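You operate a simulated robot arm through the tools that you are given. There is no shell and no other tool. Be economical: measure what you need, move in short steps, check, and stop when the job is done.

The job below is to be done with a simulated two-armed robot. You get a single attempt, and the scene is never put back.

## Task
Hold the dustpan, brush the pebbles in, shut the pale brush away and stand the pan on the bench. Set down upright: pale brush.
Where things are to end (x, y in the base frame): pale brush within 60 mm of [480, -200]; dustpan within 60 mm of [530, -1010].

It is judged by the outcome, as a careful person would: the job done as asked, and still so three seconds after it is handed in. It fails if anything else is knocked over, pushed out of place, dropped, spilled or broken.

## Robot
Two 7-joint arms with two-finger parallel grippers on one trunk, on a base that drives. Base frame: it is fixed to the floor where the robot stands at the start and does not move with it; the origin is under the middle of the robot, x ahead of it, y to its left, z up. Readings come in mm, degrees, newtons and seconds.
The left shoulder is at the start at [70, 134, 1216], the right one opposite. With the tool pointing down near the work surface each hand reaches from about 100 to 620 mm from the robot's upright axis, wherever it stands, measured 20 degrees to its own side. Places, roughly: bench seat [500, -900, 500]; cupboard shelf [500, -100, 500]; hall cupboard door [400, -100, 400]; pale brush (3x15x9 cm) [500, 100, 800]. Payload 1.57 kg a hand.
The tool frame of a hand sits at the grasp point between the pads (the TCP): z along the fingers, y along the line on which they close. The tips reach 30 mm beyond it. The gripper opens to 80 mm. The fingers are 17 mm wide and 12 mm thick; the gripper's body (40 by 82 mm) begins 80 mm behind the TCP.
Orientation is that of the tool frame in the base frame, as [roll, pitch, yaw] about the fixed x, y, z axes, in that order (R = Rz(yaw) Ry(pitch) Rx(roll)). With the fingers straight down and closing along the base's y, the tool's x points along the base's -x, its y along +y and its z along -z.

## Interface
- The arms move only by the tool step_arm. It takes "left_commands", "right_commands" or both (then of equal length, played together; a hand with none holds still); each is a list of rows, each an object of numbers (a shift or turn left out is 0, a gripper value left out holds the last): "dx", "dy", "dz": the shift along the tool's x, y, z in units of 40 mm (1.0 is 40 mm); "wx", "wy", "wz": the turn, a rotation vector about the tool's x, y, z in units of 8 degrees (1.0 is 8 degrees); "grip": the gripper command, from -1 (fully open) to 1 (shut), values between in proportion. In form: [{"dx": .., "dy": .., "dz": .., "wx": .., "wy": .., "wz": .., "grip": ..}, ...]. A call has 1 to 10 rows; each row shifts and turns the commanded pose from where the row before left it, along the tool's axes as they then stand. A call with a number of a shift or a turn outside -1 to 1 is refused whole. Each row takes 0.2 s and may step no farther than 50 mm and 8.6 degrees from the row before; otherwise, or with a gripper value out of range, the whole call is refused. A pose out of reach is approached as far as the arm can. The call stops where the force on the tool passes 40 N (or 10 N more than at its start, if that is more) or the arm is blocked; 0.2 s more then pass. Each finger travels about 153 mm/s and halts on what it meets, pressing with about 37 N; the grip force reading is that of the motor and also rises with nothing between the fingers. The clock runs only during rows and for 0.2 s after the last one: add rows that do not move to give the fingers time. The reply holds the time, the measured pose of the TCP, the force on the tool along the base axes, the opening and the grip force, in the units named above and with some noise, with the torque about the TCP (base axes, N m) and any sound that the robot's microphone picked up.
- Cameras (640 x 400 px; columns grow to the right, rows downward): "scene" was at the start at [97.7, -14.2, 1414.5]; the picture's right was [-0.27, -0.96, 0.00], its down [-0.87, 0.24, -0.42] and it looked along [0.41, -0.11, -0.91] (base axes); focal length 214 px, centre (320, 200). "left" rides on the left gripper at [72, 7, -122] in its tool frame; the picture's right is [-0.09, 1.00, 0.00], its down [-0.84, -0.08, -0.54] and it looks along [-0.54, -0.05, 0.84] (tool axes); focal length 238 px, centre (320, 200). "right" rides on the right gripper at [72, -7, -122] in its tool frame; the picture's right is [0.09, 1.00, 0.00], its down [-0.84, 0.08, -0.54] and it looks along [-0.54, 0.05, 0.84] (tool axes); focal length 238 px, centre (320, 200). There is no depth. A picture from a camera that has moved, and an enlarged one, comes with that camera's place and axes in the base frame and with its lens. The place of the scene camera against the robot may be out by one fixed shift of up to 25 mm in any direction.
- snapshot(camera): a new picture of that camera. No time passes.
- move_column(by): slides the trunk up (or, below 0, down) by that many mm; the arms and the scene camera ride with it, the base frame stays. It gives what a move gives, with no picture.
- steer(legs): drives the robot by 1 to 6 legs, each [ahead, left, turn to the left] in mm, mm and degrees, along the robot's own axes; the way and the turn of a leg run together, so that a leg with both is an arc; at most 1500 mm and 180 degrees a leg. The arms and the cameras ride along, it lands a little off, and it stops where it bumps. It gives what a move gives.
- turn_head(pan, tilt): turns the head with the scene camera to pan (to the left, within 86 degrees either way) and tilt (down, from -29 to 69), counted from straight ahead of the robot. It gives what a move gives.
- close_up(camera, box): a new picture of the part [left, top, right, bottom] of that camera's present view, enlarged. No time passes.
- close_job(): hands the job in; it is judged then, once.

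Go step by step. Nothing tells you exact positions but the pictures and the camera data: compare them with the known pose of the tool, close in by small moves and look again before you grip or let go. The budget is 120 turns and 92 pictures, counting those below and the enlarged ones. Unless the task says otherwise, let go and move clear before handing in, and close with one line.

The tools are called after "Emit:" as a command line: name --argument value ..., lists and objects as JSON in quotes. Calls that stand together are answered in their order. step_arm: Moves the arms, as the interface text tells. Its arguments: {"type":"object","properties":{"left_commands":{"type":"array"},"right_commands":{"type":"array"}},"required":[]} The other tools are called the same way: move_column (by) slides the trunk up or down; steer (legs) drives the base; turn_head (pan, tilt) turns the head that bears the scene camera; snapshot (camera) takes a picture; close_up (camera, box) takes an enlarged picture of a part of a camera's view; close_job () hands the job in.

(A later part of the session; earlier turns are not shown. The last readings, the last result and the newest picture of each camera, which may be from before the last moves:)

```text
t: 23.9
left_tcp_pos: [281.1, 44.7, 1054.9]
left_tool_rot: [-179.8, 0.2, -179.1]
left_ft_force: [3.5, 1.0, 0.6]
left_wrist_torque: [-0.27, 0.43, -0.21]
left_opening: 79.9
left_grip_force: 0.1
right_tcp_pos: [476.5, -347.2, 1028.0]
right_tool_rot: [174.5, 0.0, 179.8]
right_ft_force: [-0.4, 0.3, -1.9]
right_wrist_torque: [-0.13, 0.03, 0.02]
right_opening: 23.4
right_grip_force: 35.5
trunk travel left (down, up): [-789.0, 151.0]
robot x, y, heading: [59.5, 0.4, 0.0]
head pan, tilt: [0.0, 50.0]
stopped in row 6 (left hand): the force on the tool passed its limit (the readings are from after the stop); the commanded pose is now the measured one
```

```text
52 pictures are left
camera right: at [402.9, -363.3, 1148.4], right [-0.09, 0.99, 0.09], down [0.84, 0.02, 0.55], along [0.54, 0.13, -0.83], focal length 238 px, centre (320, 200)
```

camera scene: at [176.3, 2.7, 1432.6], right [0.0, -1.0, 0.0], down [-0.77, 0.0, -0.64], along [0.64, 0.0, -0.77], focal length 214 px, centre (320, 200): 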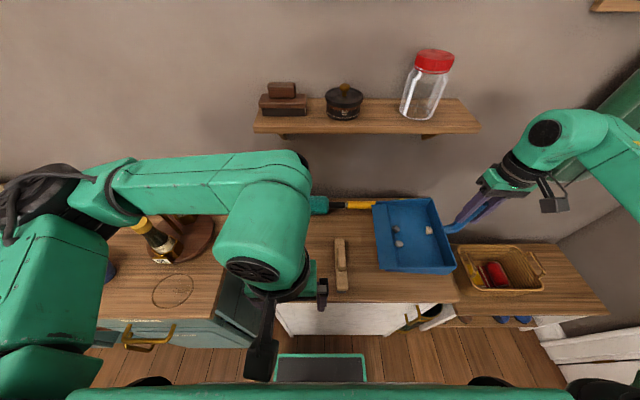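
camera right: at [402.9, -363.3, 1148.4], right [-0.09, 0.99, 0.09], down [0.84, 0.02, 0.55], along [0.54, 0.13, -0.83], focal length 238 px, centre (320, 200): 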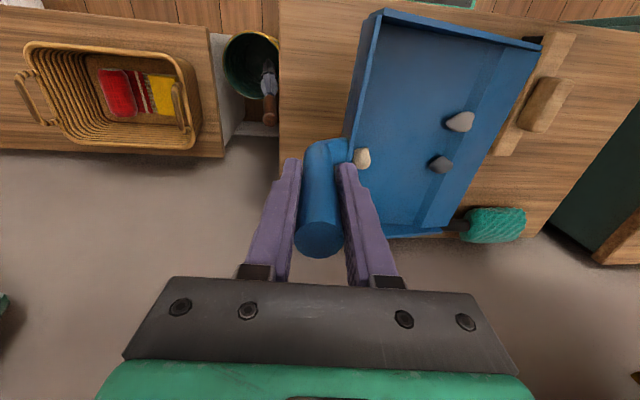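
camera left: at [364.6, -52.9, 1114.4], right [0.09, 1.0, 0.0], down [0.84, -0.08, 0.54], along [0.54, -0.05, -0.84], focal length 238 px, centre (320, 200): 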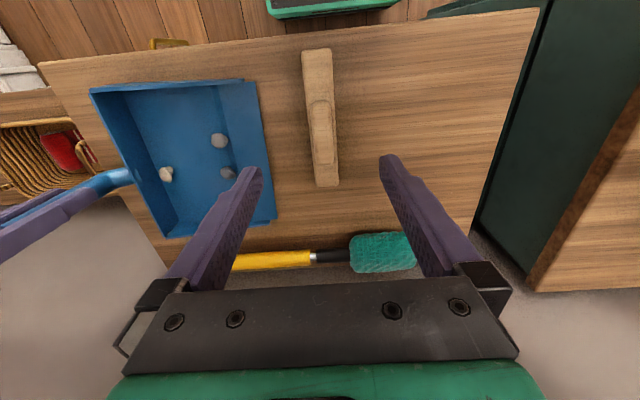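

The pan is up and level, pebbles inside. The left arm touched something when retracting (probably the robot's own body), so I'll ease it forward and draw the pan back, with the lip slightly up.

Emit:
step_arm --left_commands '[{"dx": -0.7}, {"dx": -0.3, "dz": -0.5}, {"dz": -0.5}, {}]' --right_commands '[{"dx": 0.6}, {"dx": 0.7}, {"dx": 0.7, "wx": -0.2}, {"wx": -0.2}]'

Emit:
turn_head --pan -70 --tilt 45

Emit:
snapshot --camera "scene"

```text
t: 24.9
left_tcp_pos: [322.9, 44.7, 1094.5]
left_tool_rot: [-179.8, 0.1, -179.0]
left_ft_force: [-0.5, 0.6, -1.1]
left_wrist_torque: [-0.02, 0.0, 0.0]
left_opening: 80.1
left_grip_force: 0.0
right_tcp_pos: [396.4, -345.7, 1027.3]
right_tool_rot: [171.1, 0.0, 179.9]
right_ft_force: [0.1, -0.6, -0.6]
right_wrist_torque: [-0.16, 0.05, 0.03]
right_opening: 23.5
right_grip_force: 35.1
trunk travel left (down, up): [-789.0, 151.0]
robot x, y, heading: [61.6, -1.9, 0.2]
head pan, tilt: [0.0, 50.0]
```

```text
t: 26.3
left_tcp_pos: [322.2, 44.9, 1095.5]
left_tool_rot: [-179.7, 0.0, -179.1]
left_ft_force: [0.5, -0.5, 0.7]
left_wrist_torque: [-0.02, -0.01, 0.01]
left_opening: 79.8
left_grip_force: 0.1
right_tcp_pos: [395.6, -346.6, 1026.5]
right_tool_rot: [171.3, 0.0, 179.8]
right_ft_force: [-1.2, -0.7, -1.3]
right_wrist_torque: [-0.12, 0.01, 0.0]
right_opening: 23.6
right_grip_force: 35.7
trunk travel left (down, up): [-789.0, 151.0]
robot x, y, heading: [63.5, 0.7, -0.0]
head pan, tilt: [-70.0, 45.0]
```

```text
51 pictures are left
camera scene: at [126.9, -74.7, 1439.6], right [-0.94, -0.34, 0.0], down [-0.24, 0.66, -0.71], along [0.24, -0.66, -0.71], focal length 214 px, centre (320, 200)
```

scene: 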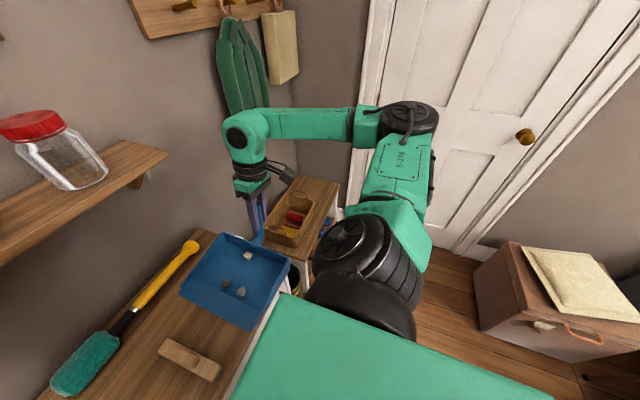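

The right wall is about y≈-1300 and the elbow sticks out, so I'll approach the bench with a right turn and in stages.

Emit:
steer --legs '[[-40, 0, 0], [0, -600, 0], [0, 0, -30]]'

Emit:
turn_head --pan -25 --tilt 55

Emit:
snapshot --camera "scene"

Emit:
snapshot --camera "right"

```text
t: 31.7
left_tcp_pos: [270.0, -692.9, 1095.0]
left_tool_rot: [-179.7, 0.1, 150.5]
left_ft_force: [-0.2, 0.7, 0.0]
left_wrist_torque: [-0.01, -0.01, 0.0]
left_opening: 79.9
left_grip_force: 0.0
right_tcp_pos: [134.9, -1070.0, 1028.1]
right_tool_rot: [171.3, 0.0, 149.4]
right_ft_force: [-0.5, -0.5, -2.0]
right_wrist_torque: [-0.15, 0.05, 0.03]
right_opening: 23.3
right_grip_force: 35.6
trunk travel left (down, up): [-789.0, 151.0]
robot x, y, heading: [23.1, -599.5, -30.8]
head pan, tilt: [-70.0, 45.0]
```

```text
t: 32.8
left_tcp_pos: [270.0, -694.2, 1095.6]
left_tool_rot: [-179.7, 0.1, 150.5]
left_ft_force: [-0.8, 0.5, 0.3]
left_wrist_torque: [-0.02, -0.02, 0.02]
left_opening: 80.0
left_grip_force: 0.0
right_tcp_pos: [134.1, -1070.4, 1027.1]
right_tool_rot: [171.4, 0.1, 149.3]
right_ft_force: [-0.1, -0.7, -0.4]
right_wrist_torque: [-0.13, 0.07, -0.02]
right_opening: 23.4
right_grip_force: 35.9
trunk travel left (down, up): [-789.0, 151.0]
robot x, y, heading: [18.4, -599.1, -30.5]
head pan, tilt: [-25.0, 55.0]
```

```text
50 pictures are left
camera scene: at [93.5, -682.8, 1426.2], right [-0.82, -0.57, 0.0], down [-0.47, 0.67, -0.57], along [0.33, -0.47, -0.82], focal length 214 px, centre (320, 200)
```

scene: 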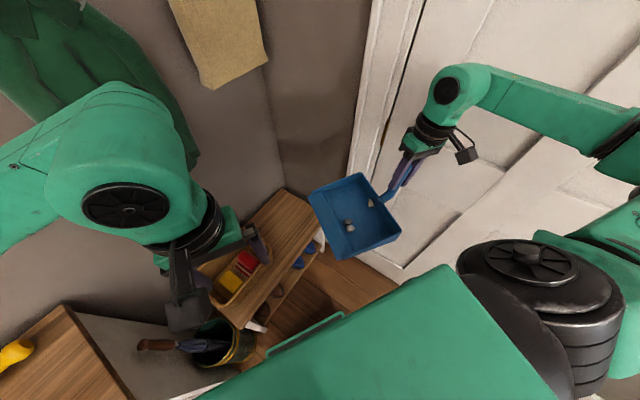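

```text
49 pictures are left
camera right: at [58.6, -1052.8, 1147.0], right [0.42, 0.89, 0.15], down [0.72, -0.43, 0.55], along [0.56, -0.12, -0.82], focal length 238 px, centre (320, 200)
```

right: 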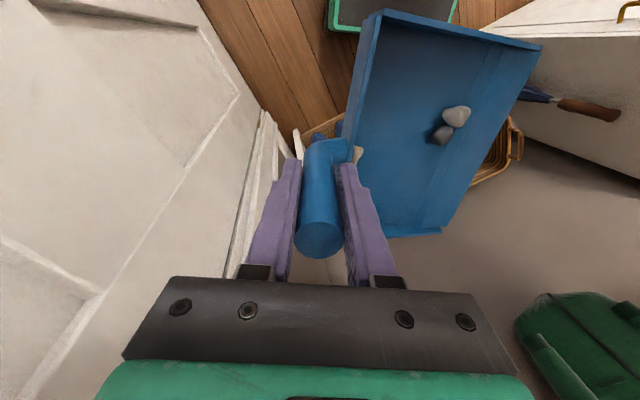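

Emit:
step_arm --right_commands '[{"dy": 0.5, "dx": -0.3}, {"dy": 0.9, "dx": -0.55}, {"dy": 0.9, "dx": -0.55}, {"dy": 0.9, "dx": -0.55}, {"dy": 0.9, "dx": -0.55}, {"dy": 0.9, "dx": -0.55}, {"dy": 0.5, "dx": -0.3}, {}]'

Emit:
steer --legs '[[100, -100, 0]]'

Emit:
snapshot --camera "scene"

Emit:
snapshot --camera "right"

```text
t: 34.6
left_tcp_pos: [270.0, -694.3, 1094.8]
left_tool_rot: [-179.9, 0.2, 150.5]
left_ft_force: [-0.1, 0.4, -0.5]
left_wrist_torque: [0.02, -0.02, -0.01]
left_opening: 79.9
left_grip_force: 0.1
right_tcp_pos: [361.2, -950.2, 1061.8]
right_tool_rot: [171.3, 0.1, 149.4]
right_ft_force: [-0.4, 0.3, -2.3]
right_wrist_torque: [-0.17, 0.11, 0.0]
right_opening: 23.4
right_grip_force: 35.1
trunk travel left (down, up): [-789.0, 151.0]
robot x, y, heading: [20.3, -598.5, -30.2]
head pan, tilt: [-25.0, 55.0]
```

```text
t: 36.0
left_tcp_pos: [306.3, -829.7, 1094.8]
left_tool_rot: [-179.8, 0.2, 150.6]
left_ft_force: [0.8, 0.7, 0.2]
left_wrist_torque: [0.01, 0.02, 0.01]
left_opening: 79.9
left_grip_force: 0.0
right_tcp_pos: [397.8, -1085.5, 1061.8]
right_tool_rot: [171.3, 0.1, 149.4]
right_ft_force: [-0.5, 0.9, -0.8]
right_wrist_torque: [-0.14, 0.09, 0.0]
right_opening: 23.6
right_grip_force: 36.2
trunk travel left (down, up): [-789.0, 151.0]
robot x, y, heading: [55.9, -737.2, -30.5]
head pan, tilt: [-25.0, 55.0]
```

```text
48 pictures are left
camera scene: at [129.8, -817.5, 1426.4], right [-0.82, -0.57, 0.0], down [-0.47, 0.67, -0.57], along [0.33, -0.47, -0.82], focal length 214 px, centre (320, 200)
```

scene: 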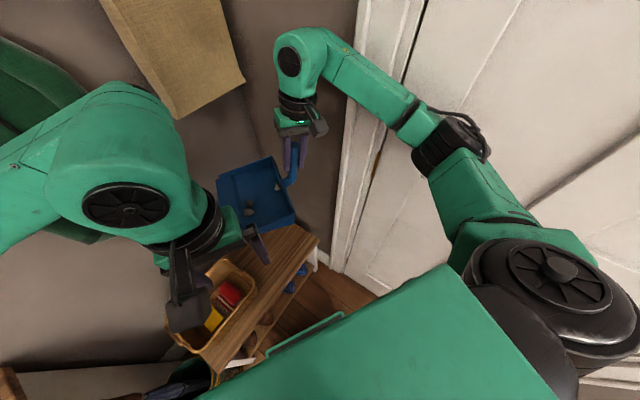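

```text
47 pictures are left
camera right: at [321.2, -1068.4, 1181.4], right [0.42, 0.9, 0.15], down [0.72, -0.43, 0.55], along [0.56, -0.12, -0.82], focal length 238 px, centre (320, 200)
```

right: 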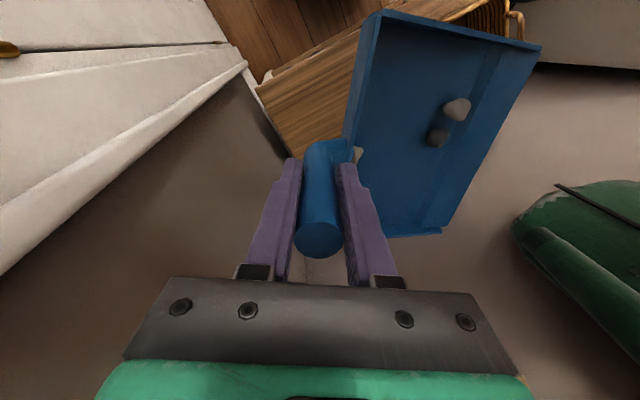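

The elbow clears. Next: rotate the pan about the vertical by +30° to square it with the bench.

Emit:
step_arm --right_commands '[{"wy": 0.142, "wz": -0.927}, {"wy": 0.142, "wz": -0.927}, {"wy": 0.142, "wz": -0.927}, {"wy": 0.142, "wz": -0.927}, {}]'

```text
t: 37.1
left_tcp_pos: [307.2, -831.4, 1094.7]
left_tool_rot: [-179.7, 0.1, 150.5]
left_ft_force: [0.1, 0.1, 0.3]
left_wrist_torque: [-0.03, 0.02, 0.01]
left_opening: 79.7
left_grip_force: 0.0
right_tcp_pos: [397.6, -1086.8, 1061.5]
right_tool_rot: [171.4, 0.0, 179.5]
right_ft_force: [0.1, -0.5, -1.6]
right_wrist_torque: [-0.14, 0.01, 0.0]
right_opening: 23.7
right_grip_force: 35.8
trunk travel left (down, up): [-789.0, 151.0]
robot x, y, heading: [58.9, -737.7, -30.1]
head pan, tilt: [-25.0, 55.0]
```

Emit:
step_arm --right_commands '[{"dx": -0.6, "dy": -0.15}, {"dx": -0.6, "dy": -0.15}, {"dx": -0.6, "dy": -0.15}, {"dx": -0.6, "dy": -0.15}, {}]'

Emit:
turn_head --pan 50 --tilt 40

Emit:
snapshot --camera "scene"

```text
t: 38.4
left_tcp_pos: [306.5, -832.7, 1095.1]
left_tool_rot: [-179.8, 0.2, 150.4]
left_ft_force: [0.5, 0.7, -0.3]
left_wrist_torque: [0.0, -0.03, -0.02]
left_opening: 79.7
left_grip_force: 0.1
right_tcp_pos: [407.6, -1080.6, 1060.2]
right_tool_rot: [171.4, 0.1, 179.5]
right_ft_force: [-0.1, 0.7, -2.1]
right_wrist_torque: [-0.14, 0.0, -0.01]
right_opening: 23.1
right_grip_force: 35.7
right hand out of reach, approached as far as the arm can: row 1, 2, 3, 4
trunk travel left (down, up): [-789.0, 151.0]
robot x, y, heading: [55.9, -733.0, -30.4]
head pan, tilt: [-25.0, 55.0]
```

```text
t: 39.8
left_tcp_pos: [306.3, -830.9, 1094.7]
left_tool_rot: [-179.8, 0.1, 150.5]
left_ft_force: [0.9, -0.1, 0.2]
left_wrist_torque: [0.01, 0.0, 0.01]
left_opening: 79.8
left_grip_force: 0.1
right_tcp_pos: [409.3, -1081.2, 1060.0]
right_tool_rot: [171.4, 0.0, 179.4]
right_ft_force: [1.0, -0.8, -1.6]
right_wrist_torque: [-0.16, 0.04, -0.02]
right_opening: 23.5
right_grip_force: 35.7
trunk travel left (down, up): [-789.0, 151.0]
robot x, y, heading: [57.0, -741.2, -30.4]
head pan, tilt: [50.0, 40.0]
```

```text
46 pictures are left
camera scene: at [169.7, -732.2, 1446.8], right [0.34, -0.94, 0.0], down [-0.61, -0.22, -0.77], along [0.72, 0.26, -0.64], focal length 214 px, centre (320, 200)
```

scene: 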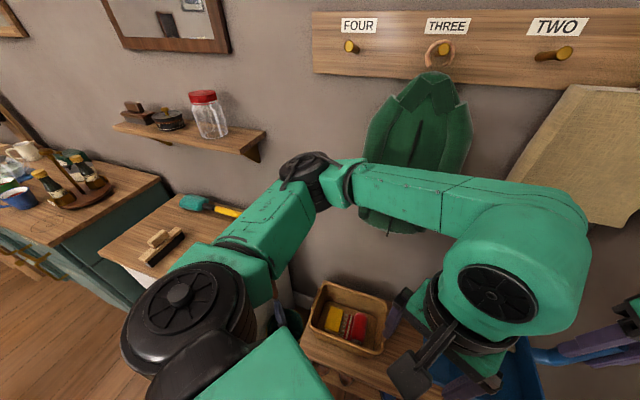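

Reach is limited with the hand this high. I'll level the pan again and lower the right arm by ~150 mm, then extend.

Emit:
step_arm --right_commands '[{"wx": 0.4}, {"dz": 0.8, "dy": -0.1}, {"dz": 0.8, "dy": -0.1}, {"dz": 0.8, "dy": -0.1}, {"dz": 0.8, "dy": -0.1}, {"dz": 0.7, "dy": -0.1}, {"dx": -0.5}, {"dx": -0.5}, {"dx": -0.5}, {"dx": -0.5}]'

```text
t: 42.0
left_tcp_pos: [306.6, -831.9, 1095.1]
left_tool_rot: [-179.7, 0.0, 150.5]
left_ft_force: [-0.5, 0.3, 0.0]
left_wrist_torque: [-0.05, -0.02, 0.02]
left_opening: 80.0
left_grip_force: 0.0
right_tcp_pos: [409.7, -1081.8, 975.4]
right_tool_rot: [174.6, 0.1, 179.4]
right_ft_force: [0.0, 0.0, -1.1]
right_wrist_torque: [-0.13, 0.0, 0.01]
right_opening: 23.2
right_grip_force: 36.2
right hand out of reach, approached as far as the arm can: row 4, 5, 6, 7, 8, 9, 10
trunk travel left (down, up): [-789.0, 151.0]
robot x, y, heading: [60.3, -735.6, -30.4]
head pan, tilt: [50.0, 40.0]
```

Emit:
step_arm --right_commands '[{"wy": -0.09, "wz": 0.933}, {"wy": -0.09, "wz": 0.933}, {"dz": 0.5}, {"dz": 0.5}, {"dx": -0.5}, {"dx": -0.5}]'

```text
t: 43.4
left_tcp_pos: [307.6, -831.9, 1095.6]
left_tool_rot: [-179.7, 0.1, 150.5]
left_ft_force: [-0.4, -0.1, -1.4]
left_wrist_torque: [-0.02, 0.04, -0.02]
left_opening: 79.7
left_grip_force: 0.2
right_tcp_pos: [448.1, -1087.8, 936.7]
right_tool_rot: [174.6, -0.1, 164.5]
right_ft_force: [0.0, -0.4, -1.8]
right_wrist_torque: [-0.1, 0.05, 0.02]
right_opening: 23.2
right_grip_force: 35.7
trunk travel left (down, up): [-789.0, 151.0]
robot x, y, heading: [55.8, -736.4, -30.3]
head pan, tilt: [50.0, 40.0]
```

Emit:
step_arm --right_commands '[{"dx": -0.45, "dy": -0.25}, {"dx": -0.42, "dy": -0.28}, {"dz": 0.7}, {"dz": 0.7}, {"dz": 0.7}]'

Emit:
snapshot --camera "right"

```text
t: 44.6
left_tcp_pos: [305.4, -831.0, 1095.2]
left_tool_rot: [-179.8, 0.1, 150.4]
left_ft_force: [0.8, 0.4, -0.1]
left_wrist_torque: [0.02, -0.01, -0.01]
left_opening: 80.0
left_grip_force: 0.1
right_tcp_pos: [471.1, -1106.3, 879.5]
right_tool_rot: [174.8, 0.0, 164.1]
right_ft_force: [0.1, 0.5, -1.5]
right_wrist_torque: [-0.11, 0.06, -0.02]
right_opening: 23.4
right_grip_force: 35.5
right hand out of reach, approached as far as the arm can: row 2, 4, 5
trunk travel left (down, up): [-789.0, 151.0]
robot x, y, heading: [56.4, -734.0, -30.3]
head pan, tilt: [50.0, 40.0]
```

```text
45 pictures are left
camera right: at [394.5, -1102.2, 1000.2], right [0.18, 0.98, 0.09], down [0.81, -0.2, 0.55], along [0.56, -0.02, -0.83], focal length 238 px, centre (320, 200)
```

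right: 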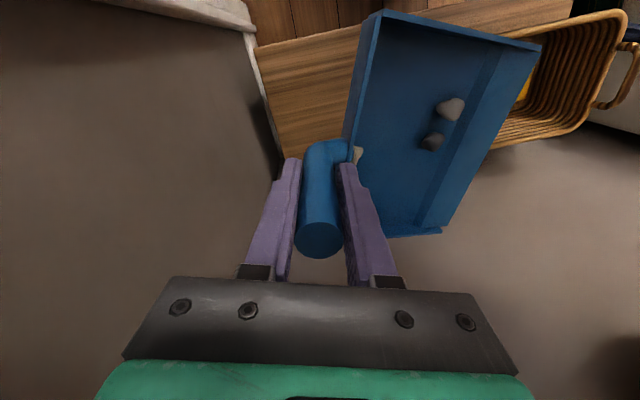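

Pan is over its place. Lower the trunk 245 mm, then check.

Emit:
move_column --by -245

Emit:
turn_head --pan -15 --tilt 50

Emit:
snapshot --camera "right"

Emit:
snapshot --camera "scene"

```text
t: 47.2
left_tcp_pos: [306.6, -832.1, 850.3]
left_tool_rot: [-179.8, 0.2, 150.5]
left_ft_force: [0.8, 0.3, -0.2]
left_wrist_torque: [0.01, 0.0, -0.01]
left_opening: 79.9
left_grip_force: 0.2
right_tcp_pos: [471.7, -1105.5, 634.3]
right_tool_rot: [174.6, 0.1, 164.2]
right_ft_force: [0.3, -0.7, -1.3]
right_wrist_torque: [-0.1, 0.08, -0.01]
right_opening: 23.5
right_grip_force: 35.6
trunk travel left (down, up): [-544.0, 396.0]
robot x, y, heading: [56.3, -736.9, -30.1]
head pan, tilt: [50.0, 40.0]
```

```text
t: 48.5
left_tcp_pos: [306.7, -831.1, 849.9]
left_tool_rot: [-179.8, 0.0, 150.5]
left_ft_force: [-0.6, 0.5, -0.2]
left_wrist_torque: [0.02, 0.05, -0.03]
left_opening: 80.1
left_grip_force: 0.1
right_tcp_pos: [470.5, -1105.6, 634.4]
right_tool_rot: [174.7, 0.1, 164.2]
right_ft_force: [-1.2, 0.8, -0.7]
right_wrist_torque: [-0.15, 0.02, 0.0]
right_opening: 23.4
right_grip_force: 35.9
trunk travel left (down, up): [-544.0, 396.0]
robot x, y, heading: [56.5, -739.2, -30.2]
head pan, tilt: [-15.0, 50.0]
```

```text
44 pictures are left
camera right: at [394.6, -1102.1, 755.3], right [0.18, 0.98, 0.09], down [0.81, -0.2, 0.55], along [0.56, -0.02, -0.83], focal length 238 px, centre (320, 200)
```

right: 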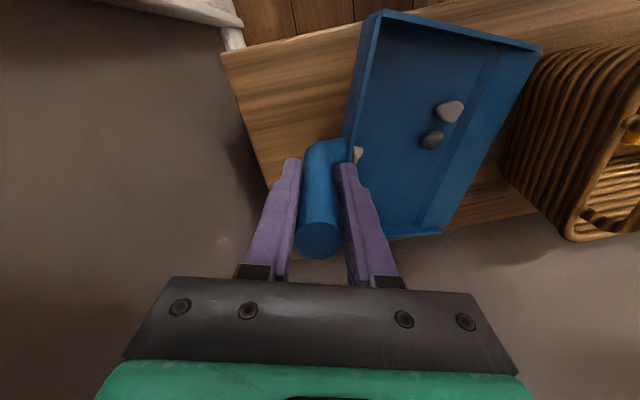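

```text
43 pictures are left
camera scene: at [143.8, -815.5, 1187.6], right [-0.71, -0.7, 0.0], down [-0.54, 0.54, -0.64], along [0.45, -0.46, -0.77], focal length 214 px, centre (320, 200)
```

scene: 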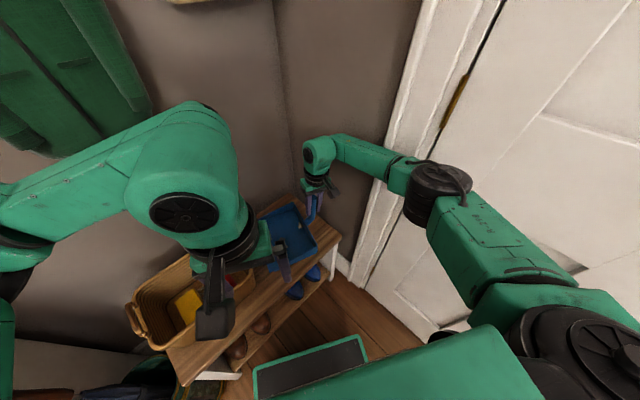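

Emit:
step_arm --right_commands '[{"dz": 0.2}, {"dz": 0.1}, {"dz": 0.05}, {}]'

Emit:
close_up --camera "right" --box '[220, 0, 560, 260]'

```text
t: 49.5
left_tcp_pos: [307.0, -832.2, 849.9]
left_tool_rot: [-179.8, 0.1, 150.5]
left_ft_force: [0.3, 0.2, 0.5]
left_wrist_torque: [-0.02, -0.03, 0.0]
left_opening: 80.2
left_grip_force: 0.1
right_tcp_pos: [470.9, -1103.6, 624.1]
right_tool_rot: [174.7, 0.2, 164.1]
right_ft_force: [0.8, 0.2, -0.9]
right_wrist_torque: [-0.13, 0.04, 0.0]
right_opening: 23.5
right_grip_force: 35.9
right hand out of reach, approached as far as the arm can: row 2
trunk travel left (down, up): [-544.0, 396.0]
robot x, y, heading: [56.4, -734.3, -30.3]
head pan, tilt: [-15.0, 50.0]
```

```text
1.54 times, centred on (390, 130) of right
camera zoom: at [393.4, -1099.9, 745.1], right [0.18, 0.98, 0.09], down [0.81, -0.2, 0.55], along [0.56, -0.03, -0.83], focal length 367 px, centre (212, 308)
```

zoom: 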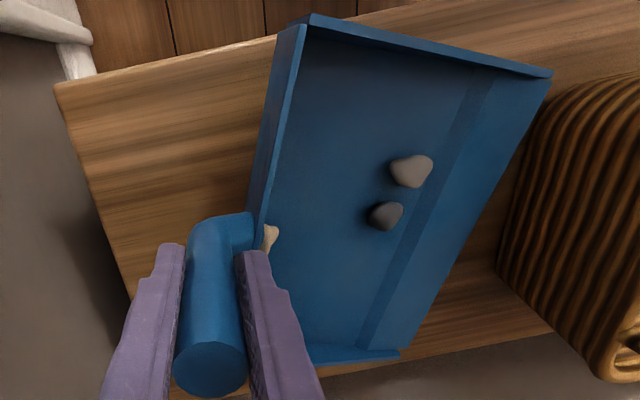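

Emit:
move_column --by -5

Emit:
move_column --by -2

```text
t: 50.1
left_tcp_pos: [305.9, -831.9, 845.5]
left_tool_rot: [-179.8, 0.1, 150.6]
left_ft_force: [0.3, 0.9, 0.0]
left_wrist_torque: [0.02, -0.01, 0.0]
left_opening: 79.9
left_grip_force: 0.0
right_tcp_pos: [468.8, -1104.6, 619.4]
right_tool_rot: [174.6, 0.2, 164.3]
right_ft_force: [-0.5, 0.5, -2.3]
right_wrist_torque: [-0.11, 0.04, 0.0]
right_opening: 23.2
right_grip_force: 35.6
trunk travel left (down, up): [-539.0, 401.0]
robot x, y, heading: [57.2, -738.3, -30.3]
head pan, tilt: [-15.0, 50.0]
```

```text
t: 50.6
left_tcp_pos: [306.7, -832.1, 843.3]
left_tool_rot: [-179.8, 0.2, 150.5]
left_ft_force: [0.2, 0.4, 0.0]
left_wrist_torque: [0.0, 0.0, -0.02]
left_opening: 80.0
left_grip_force: 0.1
right_tcp_pos: [469.5, -1103.5, 617.6]
right_tool_rot: [174.8, 0.2, 164.2]
right_ft_force: [-0.2, 1.0, -1.1]
right_wrist_torque: [-0.15, 0.03, 0.0]
right_opening: 23.4
right_grip_force: 36.1
trunk travel left (down, up): [-537.0, 403.0]
robot x, y, heading: [59.2, -738.8, -30.2]
head pan, tilt: [-15.0, 50.0]
```

Emit:
move_column --by -3

Emit:
close_up --camera "right" --box '[220, 0, 560, 260]'

```text
t: 51.1
left_tcp_pos: [306.7, -831.3, 840.5]
left_tool_rot: [-179.8, 0.2, 150.5]
left_ft_force: [0.4, 0.5, 0.6]
left_wrist_torque: [-0.02, -0.04, 0.01]
left_opening: 80.0
left_grip_force: 0.0
right_tcp_pos: [469.0, -1103.8, 614.6]
right_tool_rot: [174.7, 0.2, 164.3]
right_ft_force: [-0.7, 0.5, -2.0]
right_wrist_torque: [-0.13, 0.07, -0.03]
right_opening: 23.3
right_grip_force: 35.6
trunk travel left (down, up): [-534.0, 406.0]
robot x, y, heading: [56.8, -735.7, -30.4]
head pan, tilt: [-15.0, 50.0]
```

```text
1.54 times, centred on (390, 130) of right
camera zoom: at [393.4, -1099.9, 735.1], right [0.18, 0.98, 0.09], down [0.81, -0.2, 0.55], along [0.56, -0.03, -0.83], focal length 367 px, centre (212, 308)
```

zoom: 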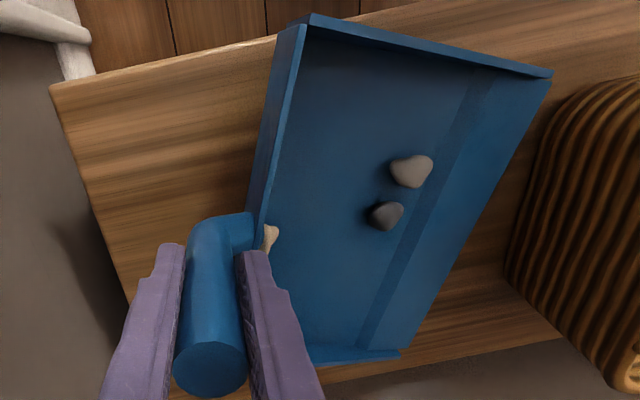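

Emit:
move_column --by -4

Emit:
move_column --by -4

```text
t: 51.6
left_tcp_pos: [306.7, -832.8, 835.0]
left_tool_rot: [-179.8, 0.1, 150.5]
left_ft_force: [0.2, 1.0, -0.8]
left_wrist_torque: [-0.04, 0.02, 0.04]
left_opening: 80.0
left_grip_force: 0.0
right_tcp_pos: [469.4, -1103.7, 610.8]
right_tool_rot: [174.7, 0.2, 164.2]
right_ft_force: [-0.5, -0.6, -1.4]
right_wrist_torque: [-0.11, 0.06, -0.03]
right_opening: 23.5
right_grip_force: 35.4
trunk travel left (down, up): [-530.0, 410.0]
robot x, y, heading: [57.4, -734.9, -30.3]
head pan, tilt: [-15.0, 50.0]
```

```text
t: 52.2
left_tcp_pos: [306.3, -832.5, 832.3]
left_tool_rot: [-179.8, 0.1, 150.5]
left_ft_force: [-0.3, 0.2, 0.5]
left_wrist_torque: [0.0, 0.01, 0.01]
left_opening: 79.8
left_grip_force: 0.0
right_tcp_pos: [468.9, -1104.6, 606.3]
right_tool_rot: [174.7, 0.3, 164.2]
right_ft_force: [-0.3, 0.3, -1.2]
right_wrist_torque: [-0.1, 0.05, 0.03]
right_opening: 23.5
right_grip_force: 36.0
trunk travel left (down, up): [-526.0, 414.0]
robot x, y, heading: [52.7, -738.3, -30.3]
head pan, tilt: [-15.0, 50.0]
```

Emit:
close_up --camera "scene" --box '[230, 180, 350, 300]'

Emit:
snapshot --camera "right"

```text
3.33 times, centred on (290, 240) of scene
camera zoom: at [143.6, -815.5, 1169.6], right [-0.71, -0.7, 0.0], down [-0.54, 0.54, -0.64], along [0.45, -0.46, -0.77], focal length 715 px, centre (420, 67)
```

zoom: 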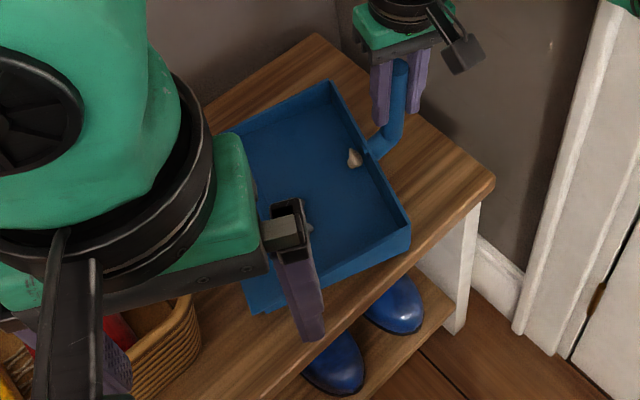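

```text
39 pictures are left
camera right: at [393.4, -1099.9, 727.1], right [0.18, 0.98, 0.09], down [0.81, -0.2, 0.55], along [0.56, -0.03, -0.83], focal length 238 px, centre (320, 200)
```

right: 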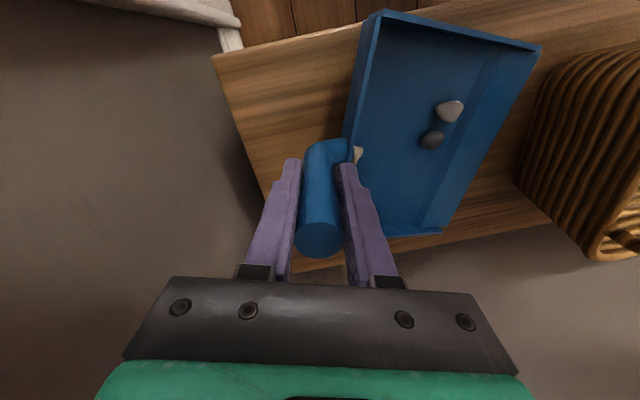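

Emit:
move_column --by -4

Emit:
move_column --by -3

Emit:
move_column --by -3

```text
t: 52.7
left_tcp_pos: [307.0, -830.8, 827.5]
left_tool_rot: [-179.8, 0.1, 150.5]
left_ft_force: [0.5, -0.1, -0.1]
left_wrist_torque: [0.01, 0.01, 0.02]
left_opening: 80.1
left_grip_force: 0.0
right_tcp_pos: [468.6, -1104.6, 602.1]
right_tool_rot: [174.8, 0.2, 164.2]
right_ft_force: [-0.5, -0.1, -1.6]
right_wrist_torque: [-0.08, 0.03, -0.02]
right_opening: 23.2
right_grip_force: 35.2
trunk travel left (down, up): [-522.0, 418.0]
robot x, y, heading: [55.8, -735.6, -30.2]
head pan, tilt: [-15.0, 50.0]
```

```text
t: 53.2
left_tcp_pos: [305.7, -830.5, 826.0]
left_tool_rot: [-179.8, 0.1, 150.5]
left_ft_force: [0.4, 0.0, -0.6]
left_wrist_torque: [0.0, 0.01, -0.04]
left_opening: 80.1
left_grip_force: 0.0
right_tcp_pos: [469.8, -1104.7, 600.0]
right_tool_rot: [174.7, 0.2, 164.2]
right_ft_force: [-0.4, 0.6, -2.7]
right_wrist_torque: [-0.12, 0.07, 0.01]
right_opening: 23.5
right_grip_force: 35.8
trunk travel left (down, up): [-519.0, 421.0]
robot x, y, heading: [57.9, -735.7, -30.2]
head pan, tilt: [-15.0, 50.0]
```

```text
t: 53.7
left_tcp_pos: [305.8, -832.2, 823.2]
left_tool_rot: [-179.8, 0.0, 150.5]
left_ft_force: [-0.1, 0.4, 0.1]
left_wrist_torque: [0.02, 0.04, -0.02]
left_opening: 80.1
left_grip_force: 0.0
right_tcp_pos: [469.1, -1105.1, 596.4]
right_tool_rot: [174.7, 0.2, 164.3]
right_ft_force: [0.1, -1.2, -1.6]
right_wrist_torque: [-0.16, 0.05, -0.02]
right_opening: 23.3
right_grip_force: 35.8
trunk travel left (down, up): [-516.0, 424.0]
robot x, y, heading: [58.9, -737.4, -29.9]
head pan, tilt: [-15.0, 50.0]
```

Emit:
move_column --by -4

Emit:
move_column --by -3

Emit:
move_column --by -3

Emit:
close_up --camera "right" --box '[220, 0, 560, 260]'

```text
t: 54.3
left_tcp_pos: [306.3, -830.8, 817.9]
left_tool_rot: [-179.8, 0.1, 150.5]
left_ft_force: [-0.6, -1.1, -0.6]
left_wrist_torque: [0.0, 0.01, 0.0]
left_opening: 80.0
left_grip_force: 0.0
right_tcp_pos: [468.7, -1103.3, 593.4]
right_tool_rot: [174.6, 0.3, 164.3]
right_ft_force: [-0.3, -0.1, -2.2]
right_wrist_torque: [-0.13, 0.04, -0.03]
right_opening: 23.3
right_grip_force: 35.3
trunk travel left (down, up): [-512.0, 428.0]
robot x, y, heading: [56.1, -737.0, -30.1]
head pan, tilt: [-15.0, 50.0]
```

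```text
t: 54.8
left_tcp_pos: [305.9, -830.9, 814.9]
left_tool_rot: [-179.8, 0.1, 150.4]
left_ft_force: [-0.4, -0.2, 0.9]
left_wrist_torque: [0.02, 0.03, 0.02]
left_opening: 79.9
left_grip_force: 0.0
right_tcp_pos: [468.8, -1104.1, 590.4]
right_tool_rot: [174.7, 0.2, 164.2]
right_ft_force: [0.3, -0.8, -2.1]
right_wrist_torque: [-0.12, 0.03, 0.0]
right_opening: 23.2
right_grip_force: 35.4
trunk travel left (down, up): [-509.0, 431.0]
robot x, y, heading: [53.2, -738.3, -30.3]
head pan, tilt: [-15.0, 50.0]
```

```text
t: 55.3
left_tcp_pos: [306.7, -831.3, 811.9]
left_tool_rot: [-179.6, 0.1, 150.6]
left_ft_force: [0.0, -0.4, 0.4]
left_wrist_torque: [0.03, 0.03, 0.01]
left_opening: 80.0
left_grip_force: 0.1
right_tcp_pos: [470.2, -1102.9, 586.3]
right_tool_rot: [174.8, 0.2, 164.2]
right_ft_force: [-0.3, -0.2, -2.1]
right_wrist_torque: [-0.17, 0.06, 0.01]
right_opening: 23.2
right_grip_force: 35.6
trunk travel left (down, up): [-506.0, 434.0]
robot x, y, heading: [58.9, -738.7, -30.3]
head pan, tilt: [-15.0, 50.0]
```

```text
1.54 times, centred on (390, 130) of right
camera zoom: at [393.4, -1099.9, 707.1], right [0.18, 0.98, 0.09], down [0.81, -0.2, 0.55], along [0.56, -0.03, -0.83], focal length 367 px, centre (212, 308)
```

zoom: 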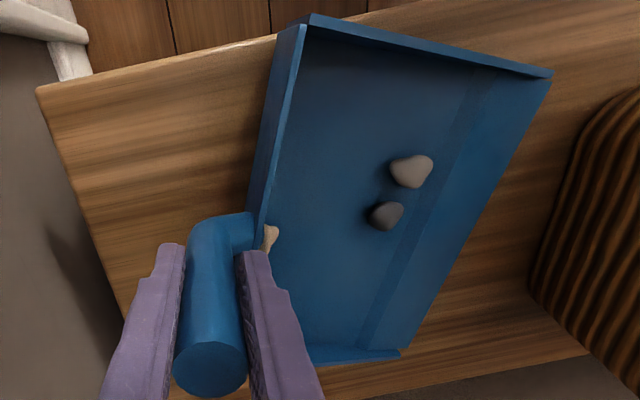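

Emit:
move_column --by -4

Emit:
move_column --by -4

Emit:
move_column --by -4

```text
t: 55.8
left_tcp_pos: [305.9, -831.3, 809.5]
left_tool_rot: [-179.8, 0.1, 150.5]
left_ft_force: [-0.4, 0.3, 0.8]
left_wrist_torque: [0.02, -0.03, -0.03]
left_opening: 80.1
left_grip_force: 0.1
right_tcp_pos: [469.7, -1103.5, 581.8]
right_tool_rot: [174.7, 0.2, 164.3]
right_ft_force: [0.9, -0.9, -0.7]
right_wrist_torque: [-0.14, 0.04, -0.02]
right_opening: 23.6
right_grip_force: 35.5
trunk travel left (down, up): [-502.0, 438.0]
robot x, y, heading: [59.3, -737.5, -30.2]
head pan, tilt: [-15.0, 50.0]
```

```text
t: 56.4
left_tcp_pos: [306.0, -831.7, 803.6]
left_tool_rot: [-179.8, 0.1, 150.5]
left_ft_force: [-0.4, 0.0, 0.2]
left_wrist_torque: [-0.01, 0.01, 0.0]
left_opening: 79.6
left_grip_force: 0.1
right_tcp_pos: [469.2, -1104.9, 579.2]
right_tool_rot: [174.7, 0.3, 164.2]
right_ft_force: [0.2, -0.5, -1.1]
right_wrist_torque: [-0.08, 0.02, -0.02]
right_opening: 23.5
right_grip_force: 35.7
trunk travel left (down, up): [-498.0, 442.0]
robot x, y, heading: [55.0, -735.7, -30.5]
head pan, tilt: [-15.0, 50.0]
```

```text
t: 56.9
left_tcp_pos: [307.7, -830.6, 801.0]
left_tool_rot: [-179.9, 0.3, 150.5]
left_ft_force: [-0.1, 0.0, 0.3]
left_wrist_torque: [0.04, -0.03, 0.0]
left_opening: 80.0
left_grip_force: 0.1
right_tcp_pos: [469.4, -1103.6, 577.0]
right_tool_rot: [174.7, 0.3, 164.0]
right_ft_force: [0.6, -2.6, 10.6]
right_wrist_torque: [0.4, 1.0, 0.16]
right_opening: 23.6
right_grip_force: 35.3
trunk travel left (down, up): [-494.0, 446.0]
robot x, y, heading: [59.5, -739.6, -30.3]
head pan, tilt: [-15.0, 50.0]
```

Contact with the bench (≈10 N). Ease up 1 mm, release and rise clear of the handle.

Emit:
move_column --by -1

Emit:
step_arm --right_commands '[{"grip": 0.4}, {"grip": 0.2}, {"grip": -1}, {"grip": -1}, {}]'

Emit:
snapshot --camera "right"

```text
t: 57.4
left_tcp_pos: [305.3, -830.7, 800.2]
left_tool_rot: [-179.8, 0.3, 150.5]
left_ft_force: [-0.8, -0.7, -0.4]
left_wrist_torque: [0.0, -0.01, 0.01]
left_opening: 80.0
left_grip_force: 0.0
right_tcp_pos: [470.3, -1104.0, 576.4]
right_tool_rot: [174.7, 0.6, 164.1]
right_ft_force: [4.0, -5.1, 18.3]
right_wrist_torque: [0.39, 0.7, 0.06]
right_opening: 23.4
right_grip_force: 35.4
trunk travel left (down, up): [-493.0, 447.0]
robot x, y, heading: [53.0, -735.1, -30.3]
head pan, tilt: [-15.0, 50.0]
```

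```text
t: 58.6
left_tcp_pos: [307.2, -831.1, 798.6]
left_tool_rot: [-179.8, 0.0, 150.4]
left_ft_force: [0.4, 1.0, -0.3]
left_wrist_torque: [0.02, -0.02, 0.04]
left_opening: 80.2
left_grip_force: 0.1
right_tcp_pos: [469.9, -1103.2, 573.7]
right_tool_rot: [174.7, 0.2, 164.2]
right_ft_force: [0.8, 0.2, 0.9]
right_wrist_torque: [0.01, -0.01, 0.03]
right_opening: 79.9
right_grip_force: 0.0
trunk travel left (down, up): [-493.0, 447.0]
robot x, y, heading: [57.3, -739.0, -30.3]
head pan, tilt: [-15.0, 50.0]
```

```text
37 pictures are left
camera right: at [393.3, -1099.9, 694.3], right [0.18, 0.98, 0.09], down [0.81, -0.2, 0.55], along [0.56, -0.03, -0.83], focal length 238 px, centre (320, 200)
```

right: 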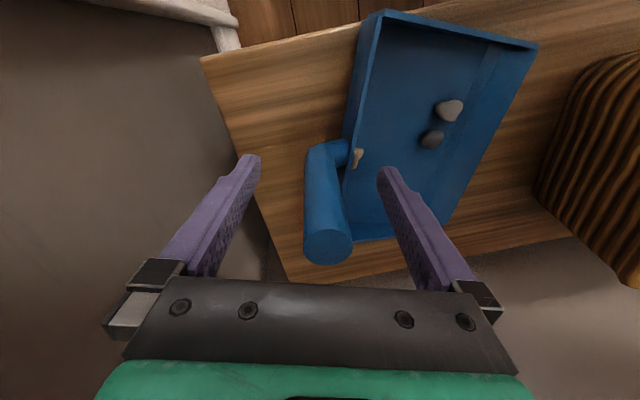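

The pan stands on the bench (centre ≈(513,-1000)) with all three pebbles in it. I'll raise the trunk, back off, square up and go to the cupboard.

Emit:
move_column --by 340

Emit:
steer --legs '[[-180, 0, 0], [0, 0, 30]]'

Emit:
turn_head --pan 40 --tilt 45

Emit:
snapshot --camera "scene"

```text
t: 61.9
left_tcp_pos: [305.9, -831.5, 1138.6]
left_tool_rot: [-179.9, 0.0, 150.6]
left_ft_force: [-0.6, -0.9, -1.4]
left_wrist_torque: [0.01, 0.0, 0.0]
left_opening: 79.7
left_grip_force: 0.0
right_tcp_pos: [470.0, -1103.9, 912.8]
right_tool_rot: [174.7, 0.2, 164.2]
right_ft_force: [-0.7, 0.6, -0.1]
right_wrist_torque: [0.01, -0.02, 0.01]
right_opening: 80.0
right_grip_force: 0.1
trunk travel left (down, up): [-833.0, 107.0]
robot x, y, heading: [55.5, -740.6, -30.3]
head pan, tilt: [-15.0, 50.0]
```

```text
t: 64.9
left_tcp_pos: [164.8, -605.4, 1139.7]
left_tool_rot: [-179.8, 0.2, -180.0]
left_ft_force: [0.3, 0.7, -1.1]
left_wrist_torque: [-0.01, -0.01, -0.01]
left_opening: 79.9
left_grip_force: 0.0
right_tcp_pos: [440.5, -761.9, 914.3]
right_tool_rot: [174.7, 0.2, -166.3]
right_ft_force: [0.2, -0.8, 0.7]
right_wrist_torque: [0.0, 0.01, -0.01]
right_opening: 80.1
right_grip_force: 0.2
trunk travel left (down, up): [-833.0, 107.0]
robot x, y, heading: [-100.1, -646.3, -0.9]
head pan, tilt: [-15.0, 50.0]
```

```text
t: 66.1
left_tcp_pos: [164.4, -604.4, 1139.2]
left_tool_rot: [-179.7, 0.1, -179.9]
left_ft_force: [0.4, -0.2, 0.0]
left_wrist_torque: [0.0, 0.0, 0.0]
left_opening: 79.9
left_grip_force: 0.0
right_tcp_pos: [440.4, -761.2, 913.8]
right_tool_rot: [174.7, 0.2, -166.3]
right_ft_force: [0.0, -0.2, -0.5]
right_wrist_torque: [0.02, -0.02, 0.01]
right_opening: 79.7
right_grip_force: 0.2
trunk travel left (down, up): [-833.0, 107.0]
robot x, y, heading: [-97.6, -646.1, -0.9]
head pan, tilt: [40.0, 45.0]
```

```text
36 pictures are left
camera scene: at [3.7, -593.5, 1483.6], right [0.63, -0.78, 0.0], down [-0.55, -0.45, -0.71], along [0.55, 0.45, -0.71], focal length 214 px, centre (320, 200)
```

scene: 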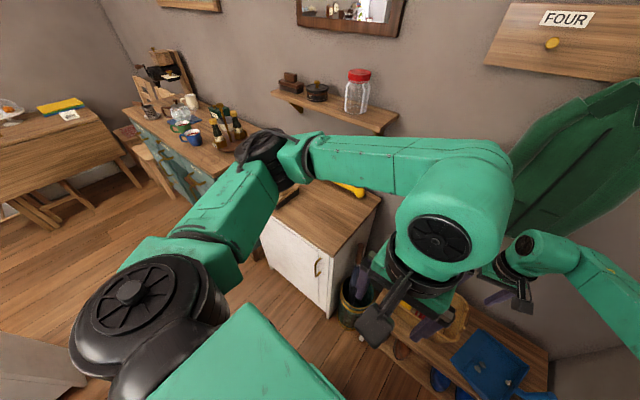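

Emit:
close_up --camera "scene" --box '[240, 180, 400, 330]'

```text
2.67 times, centred on (320, 255) of scene
camera zoom: at [3.7, -593.5, 1483.6], right [0.63, -0.78, 0.0], down [-0.55, -0.45, -0.71], along [0.55, 0.45, -0.71], focal length 572 px, centre (320, 53)
```

zoom: 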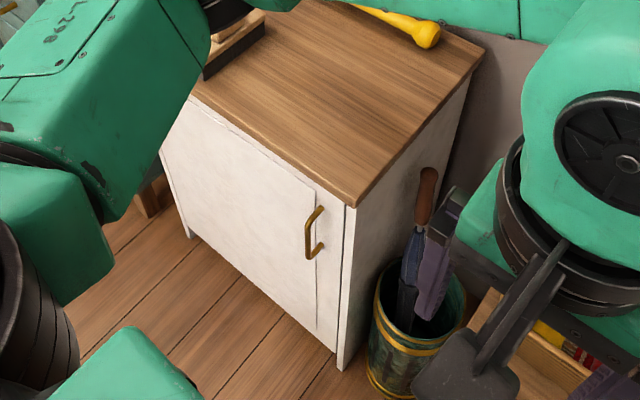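

Handle is a vertical bar about (328,-318), z 610–735. I'll retract the right arm, pitch the left tool 45° forward, then drive to a spot outside the door's swing.

Emit:
step_arm --left_commands '[{"wy": -0.95}, {"wy": -0.95}, {"wy": -0.95}, {"wy": -0.95}, {"wy": -0.95}, {"wy": -0.95}, {}]' --right_commands '[{"dx": 0.9, "dz": -0.5}, {"dx": 0.9, "dz": -0.5}, {"dx": 0.9, "dz": -0.5}, {"dx": 0.9, "dz": -0.5}, {"dx": 0.9, "dz": -0.5}, {"dx": 0.5}, {}]'

Emit:
steer --legs '[[-30, 130, 1]]'

Emit:
move_column --by -280

Emit:
snapshot --camera "scene"

Emit:
snapshot --camera "left"

```text
t: 67.0
left_tcp_pos: [169.4, -607.3, 1144.0]
left_tool_rot: [-179.3, 25.6, -178.5]
left_ft_force: [2.1, -0.2, -1.5]
left_wrist_torque: [0.05, -0.04, 0.06]
left_opening: 80.1
left_grip_force: 0.1
right_tcp_pos: [328.6, -797.2, 978.4]
right_tool_rot: [174.8, 0.3, -166.4]
right_ft_force: [1.3, 0.7, 0.3]
right_wrist_torque: [0.01, -0.02, 0.03]
right_opening: 79.8
right_grip_force: 0.0
trunk travel left (down, up): [-833.0, 107.0]
robot x, y, heading: [-101.2, -645.4, -0.8]
head pan, tilt: [40.0, 45.0]
stopped in row 4 (left hand): the force on the tool passed its limit (the readings are from after the stop); the commanded pose is now the measured one
```

```text
t: 68.3
left_tcp_pos: [141.5, -470.4, 1142.6]
left_tool_rot: [-179.4, 25.5, -177.5]
left_ft_force: [3.7, 0.6, 1.2]
left_wrist_torque: [-0.02, 0.44, 0.0]
left_opening: 79.8
left_grip_force: 0.0
right_tcp_pos: [302.0, -658.2, 976.2]
right_tool_rot: [174.6, 0.2, -165.5]
right_ft_force: [0.3, 0.1, 0.5]
right_wrist_torque: [0.01, -0.01, 0.01]
right_opening: 80.0
right_grip_force: 0.1
trunk travel left (down, up): [-833.0, 107.0]
robot x, y, heading: [-128.8, -510.7, 0.1]
head pan, tilt: [40.0, 45.0]
```

```text
t: 71.2
left_tcp_pos: [141.3, -467.8, 862.8]
left_tool_rot: [-179.4, 25.5, -177.4]
left_ft_force: [2.8, 0.2, 1.0]
left_wrist_torque: [0.04, 0.42, 0.1]
left_opening: 80.1
left_grip_force: 0.0
right_tcp_pos: [302.6, -654.9, 697.6]
right_tool_rot: [174.7, 0.3, -165.5]
right_ft_force: [-0.5, 1.3, -0.4]
right_wrist_torque: [0.01, 0.0, 0.0]
right_opening: 80.0
right_grip_force: 0.1
trunk travel left (down, up): [-553.0, 387.0]
robot x, y, heading: [-124.7, -516.8, 0.2]
head pan, tilt: [40.0, 45.0]
```

```text
34 pictures are left
camera scene: at [-27.0, -458.6, 1203.6], right [0.65, -0.76, 0.0], down [-0.54, -0.46, -0.71], along [0.54, 0.46, -0.71], focal length 214 px, centre (320, 200)
```

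scene: 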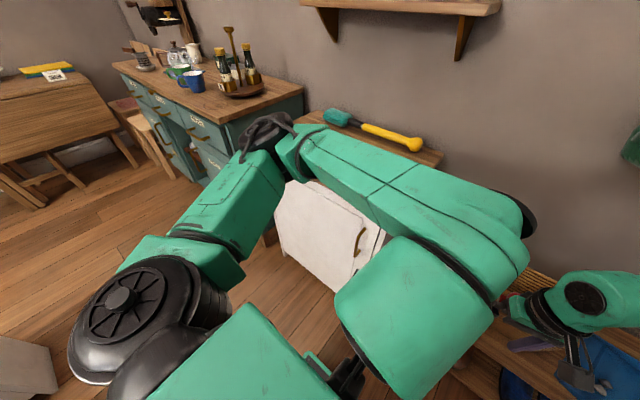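

```text
33 pictures are left
camera left: at [23.6, -463.9, 942.3], right [0.04, 1.0, 0.03], down [0.52, -0.05, 0.85], along [0.85, -0.02, -0.53], focal length 238 px, centre (320, 200)
```

left: 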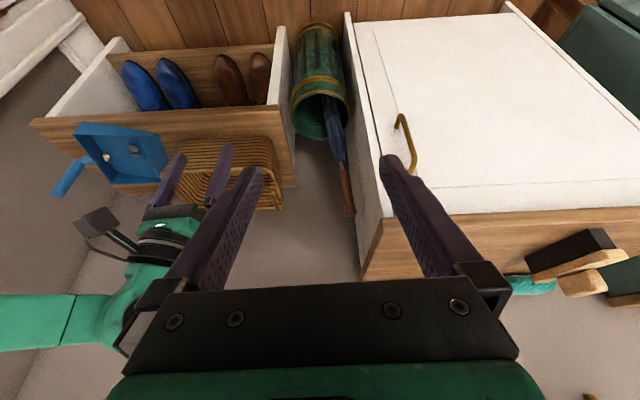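

The left tool pressed against the robot's own body again; I'll move it forward first, then pitch further. The wrist view puts the bar at (328,-317), z 578–715.

Emit:
step_arm --left_commands '[{"dx": -0.75, "dz": 0.36, "dy": 0.5}, {"dx": -0.75, "dz": 0.36, "dy": 0.5}, {"dx": -0.75, "dz": 0.36, "dy": 0.5}, {"wy": -1, "dy": 0.75}, {"wy": -1, "dy": 0.75}, {"wy": -1, "dy": 0.7}, {}]'

Emit:
snapshot --camera "left"

```text
t: 72.8
left_tcp_pos: [242.0, -360.7, 867.6]
left_tool_rot: [-179.4, 41.1, -179.2]
left_ft_force: [0.1, 0.9, 0.4]
left_wrist_torque: [0.02, -0.03, 0.0]
left_opening: 80.2
left_grip_force: 0.1
left hand out of reach, approached as far as the arm can: row 5, 6
right_tcp_pos: [301.6, -654.8, 697.7]
right_tool_rot: [174.9, 0.2, -165.5]
right_ft_force: [-0.3, -0.3, 1.3]
right_wrist_torque: [0.0, 0.01, 0.03]
right_opening: 80.1
right_grip_force: 0.1
trunk travel left (down, up): [-553.0, 387.0]
robot x, y, heading: [-127.6, -513.2, 0.3]
head pan, tilt: [40.0, 45.0]
```

```text
32 pictures are left
camera left: at [106.9, -353.6, 911.9], right [0.06, 1.0, 0.05], down [0.27, -0.07, 0.96], along [0.96, -0.05, -0.28], focal length 238 px, centre (320, 200)
```

left: 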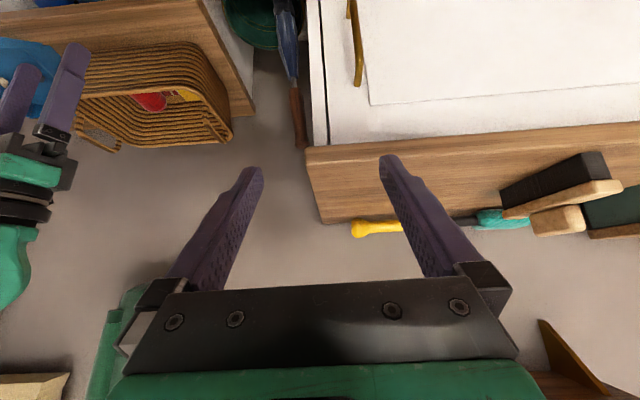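

Emit:
step_arm --left_commands '[{"dx": 0.62, "dz": 0.72, "dy": 0.22}, {"dx": 0.62, "dz": 0.72, "dy": 0.22}, {"dx": 0.62, "dz": 0.72, "dy": 0.22}, {"dx": 0.62, "dz": 0.72, "dy": 0.22}, {"dx": 0.5, "dz": 0.6, "dy": 0.22}, {}]'

Emit:
snapshot --camera "left"

```text
t: 74.2
left_tcp_pos: [241.7, -361.6, 865.8]
left_tool_rot: [-179.5, 41.0, -179.4]
left_ft_force: [-0.2, 0.8, -0.1]
left_wrist_torque: [0.02, 0.01, 0.02]
left_opening: 79.8
left_grip_force: 0.1
left hand out of reach, approached as far as the arm can: row 1, 2, 3, 4, 5
right_tcp_pos: [301.9, -656.0, 697.9]
right_tool_rot: [174.8, 0.2, -165.4]
right_ft_force: [0.4, 1.1, 0.9]
right_wrist_torque: [-0.01, -0.02, 0.03]
right_opening: 79.8
right_grip_force: 0.2
trunk travel left (down, up): [-553.0, 387.0]
robot x, y, heading: [-127.1, -514.6, 0.2]
head pan, tilt: [40.0, 45.0]
```

```text
31 pictures are left
camera left: at [107.3, -354.0, 912.0], right [0.06, 1.0, 0.05], down [0.27, -0.07, 0.96], along [0.96, -0.05, -0.28], focal length 238 px, centre (320, 200)
```

left: 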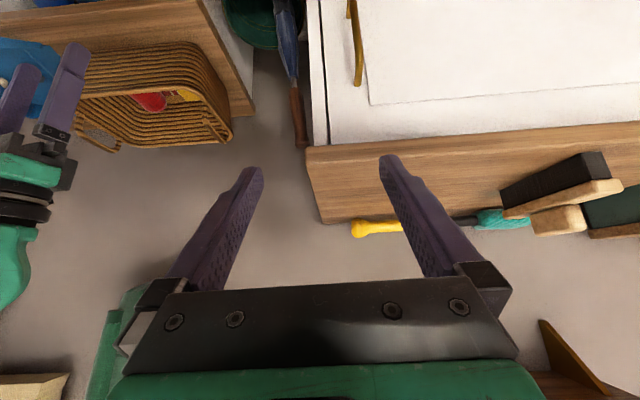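

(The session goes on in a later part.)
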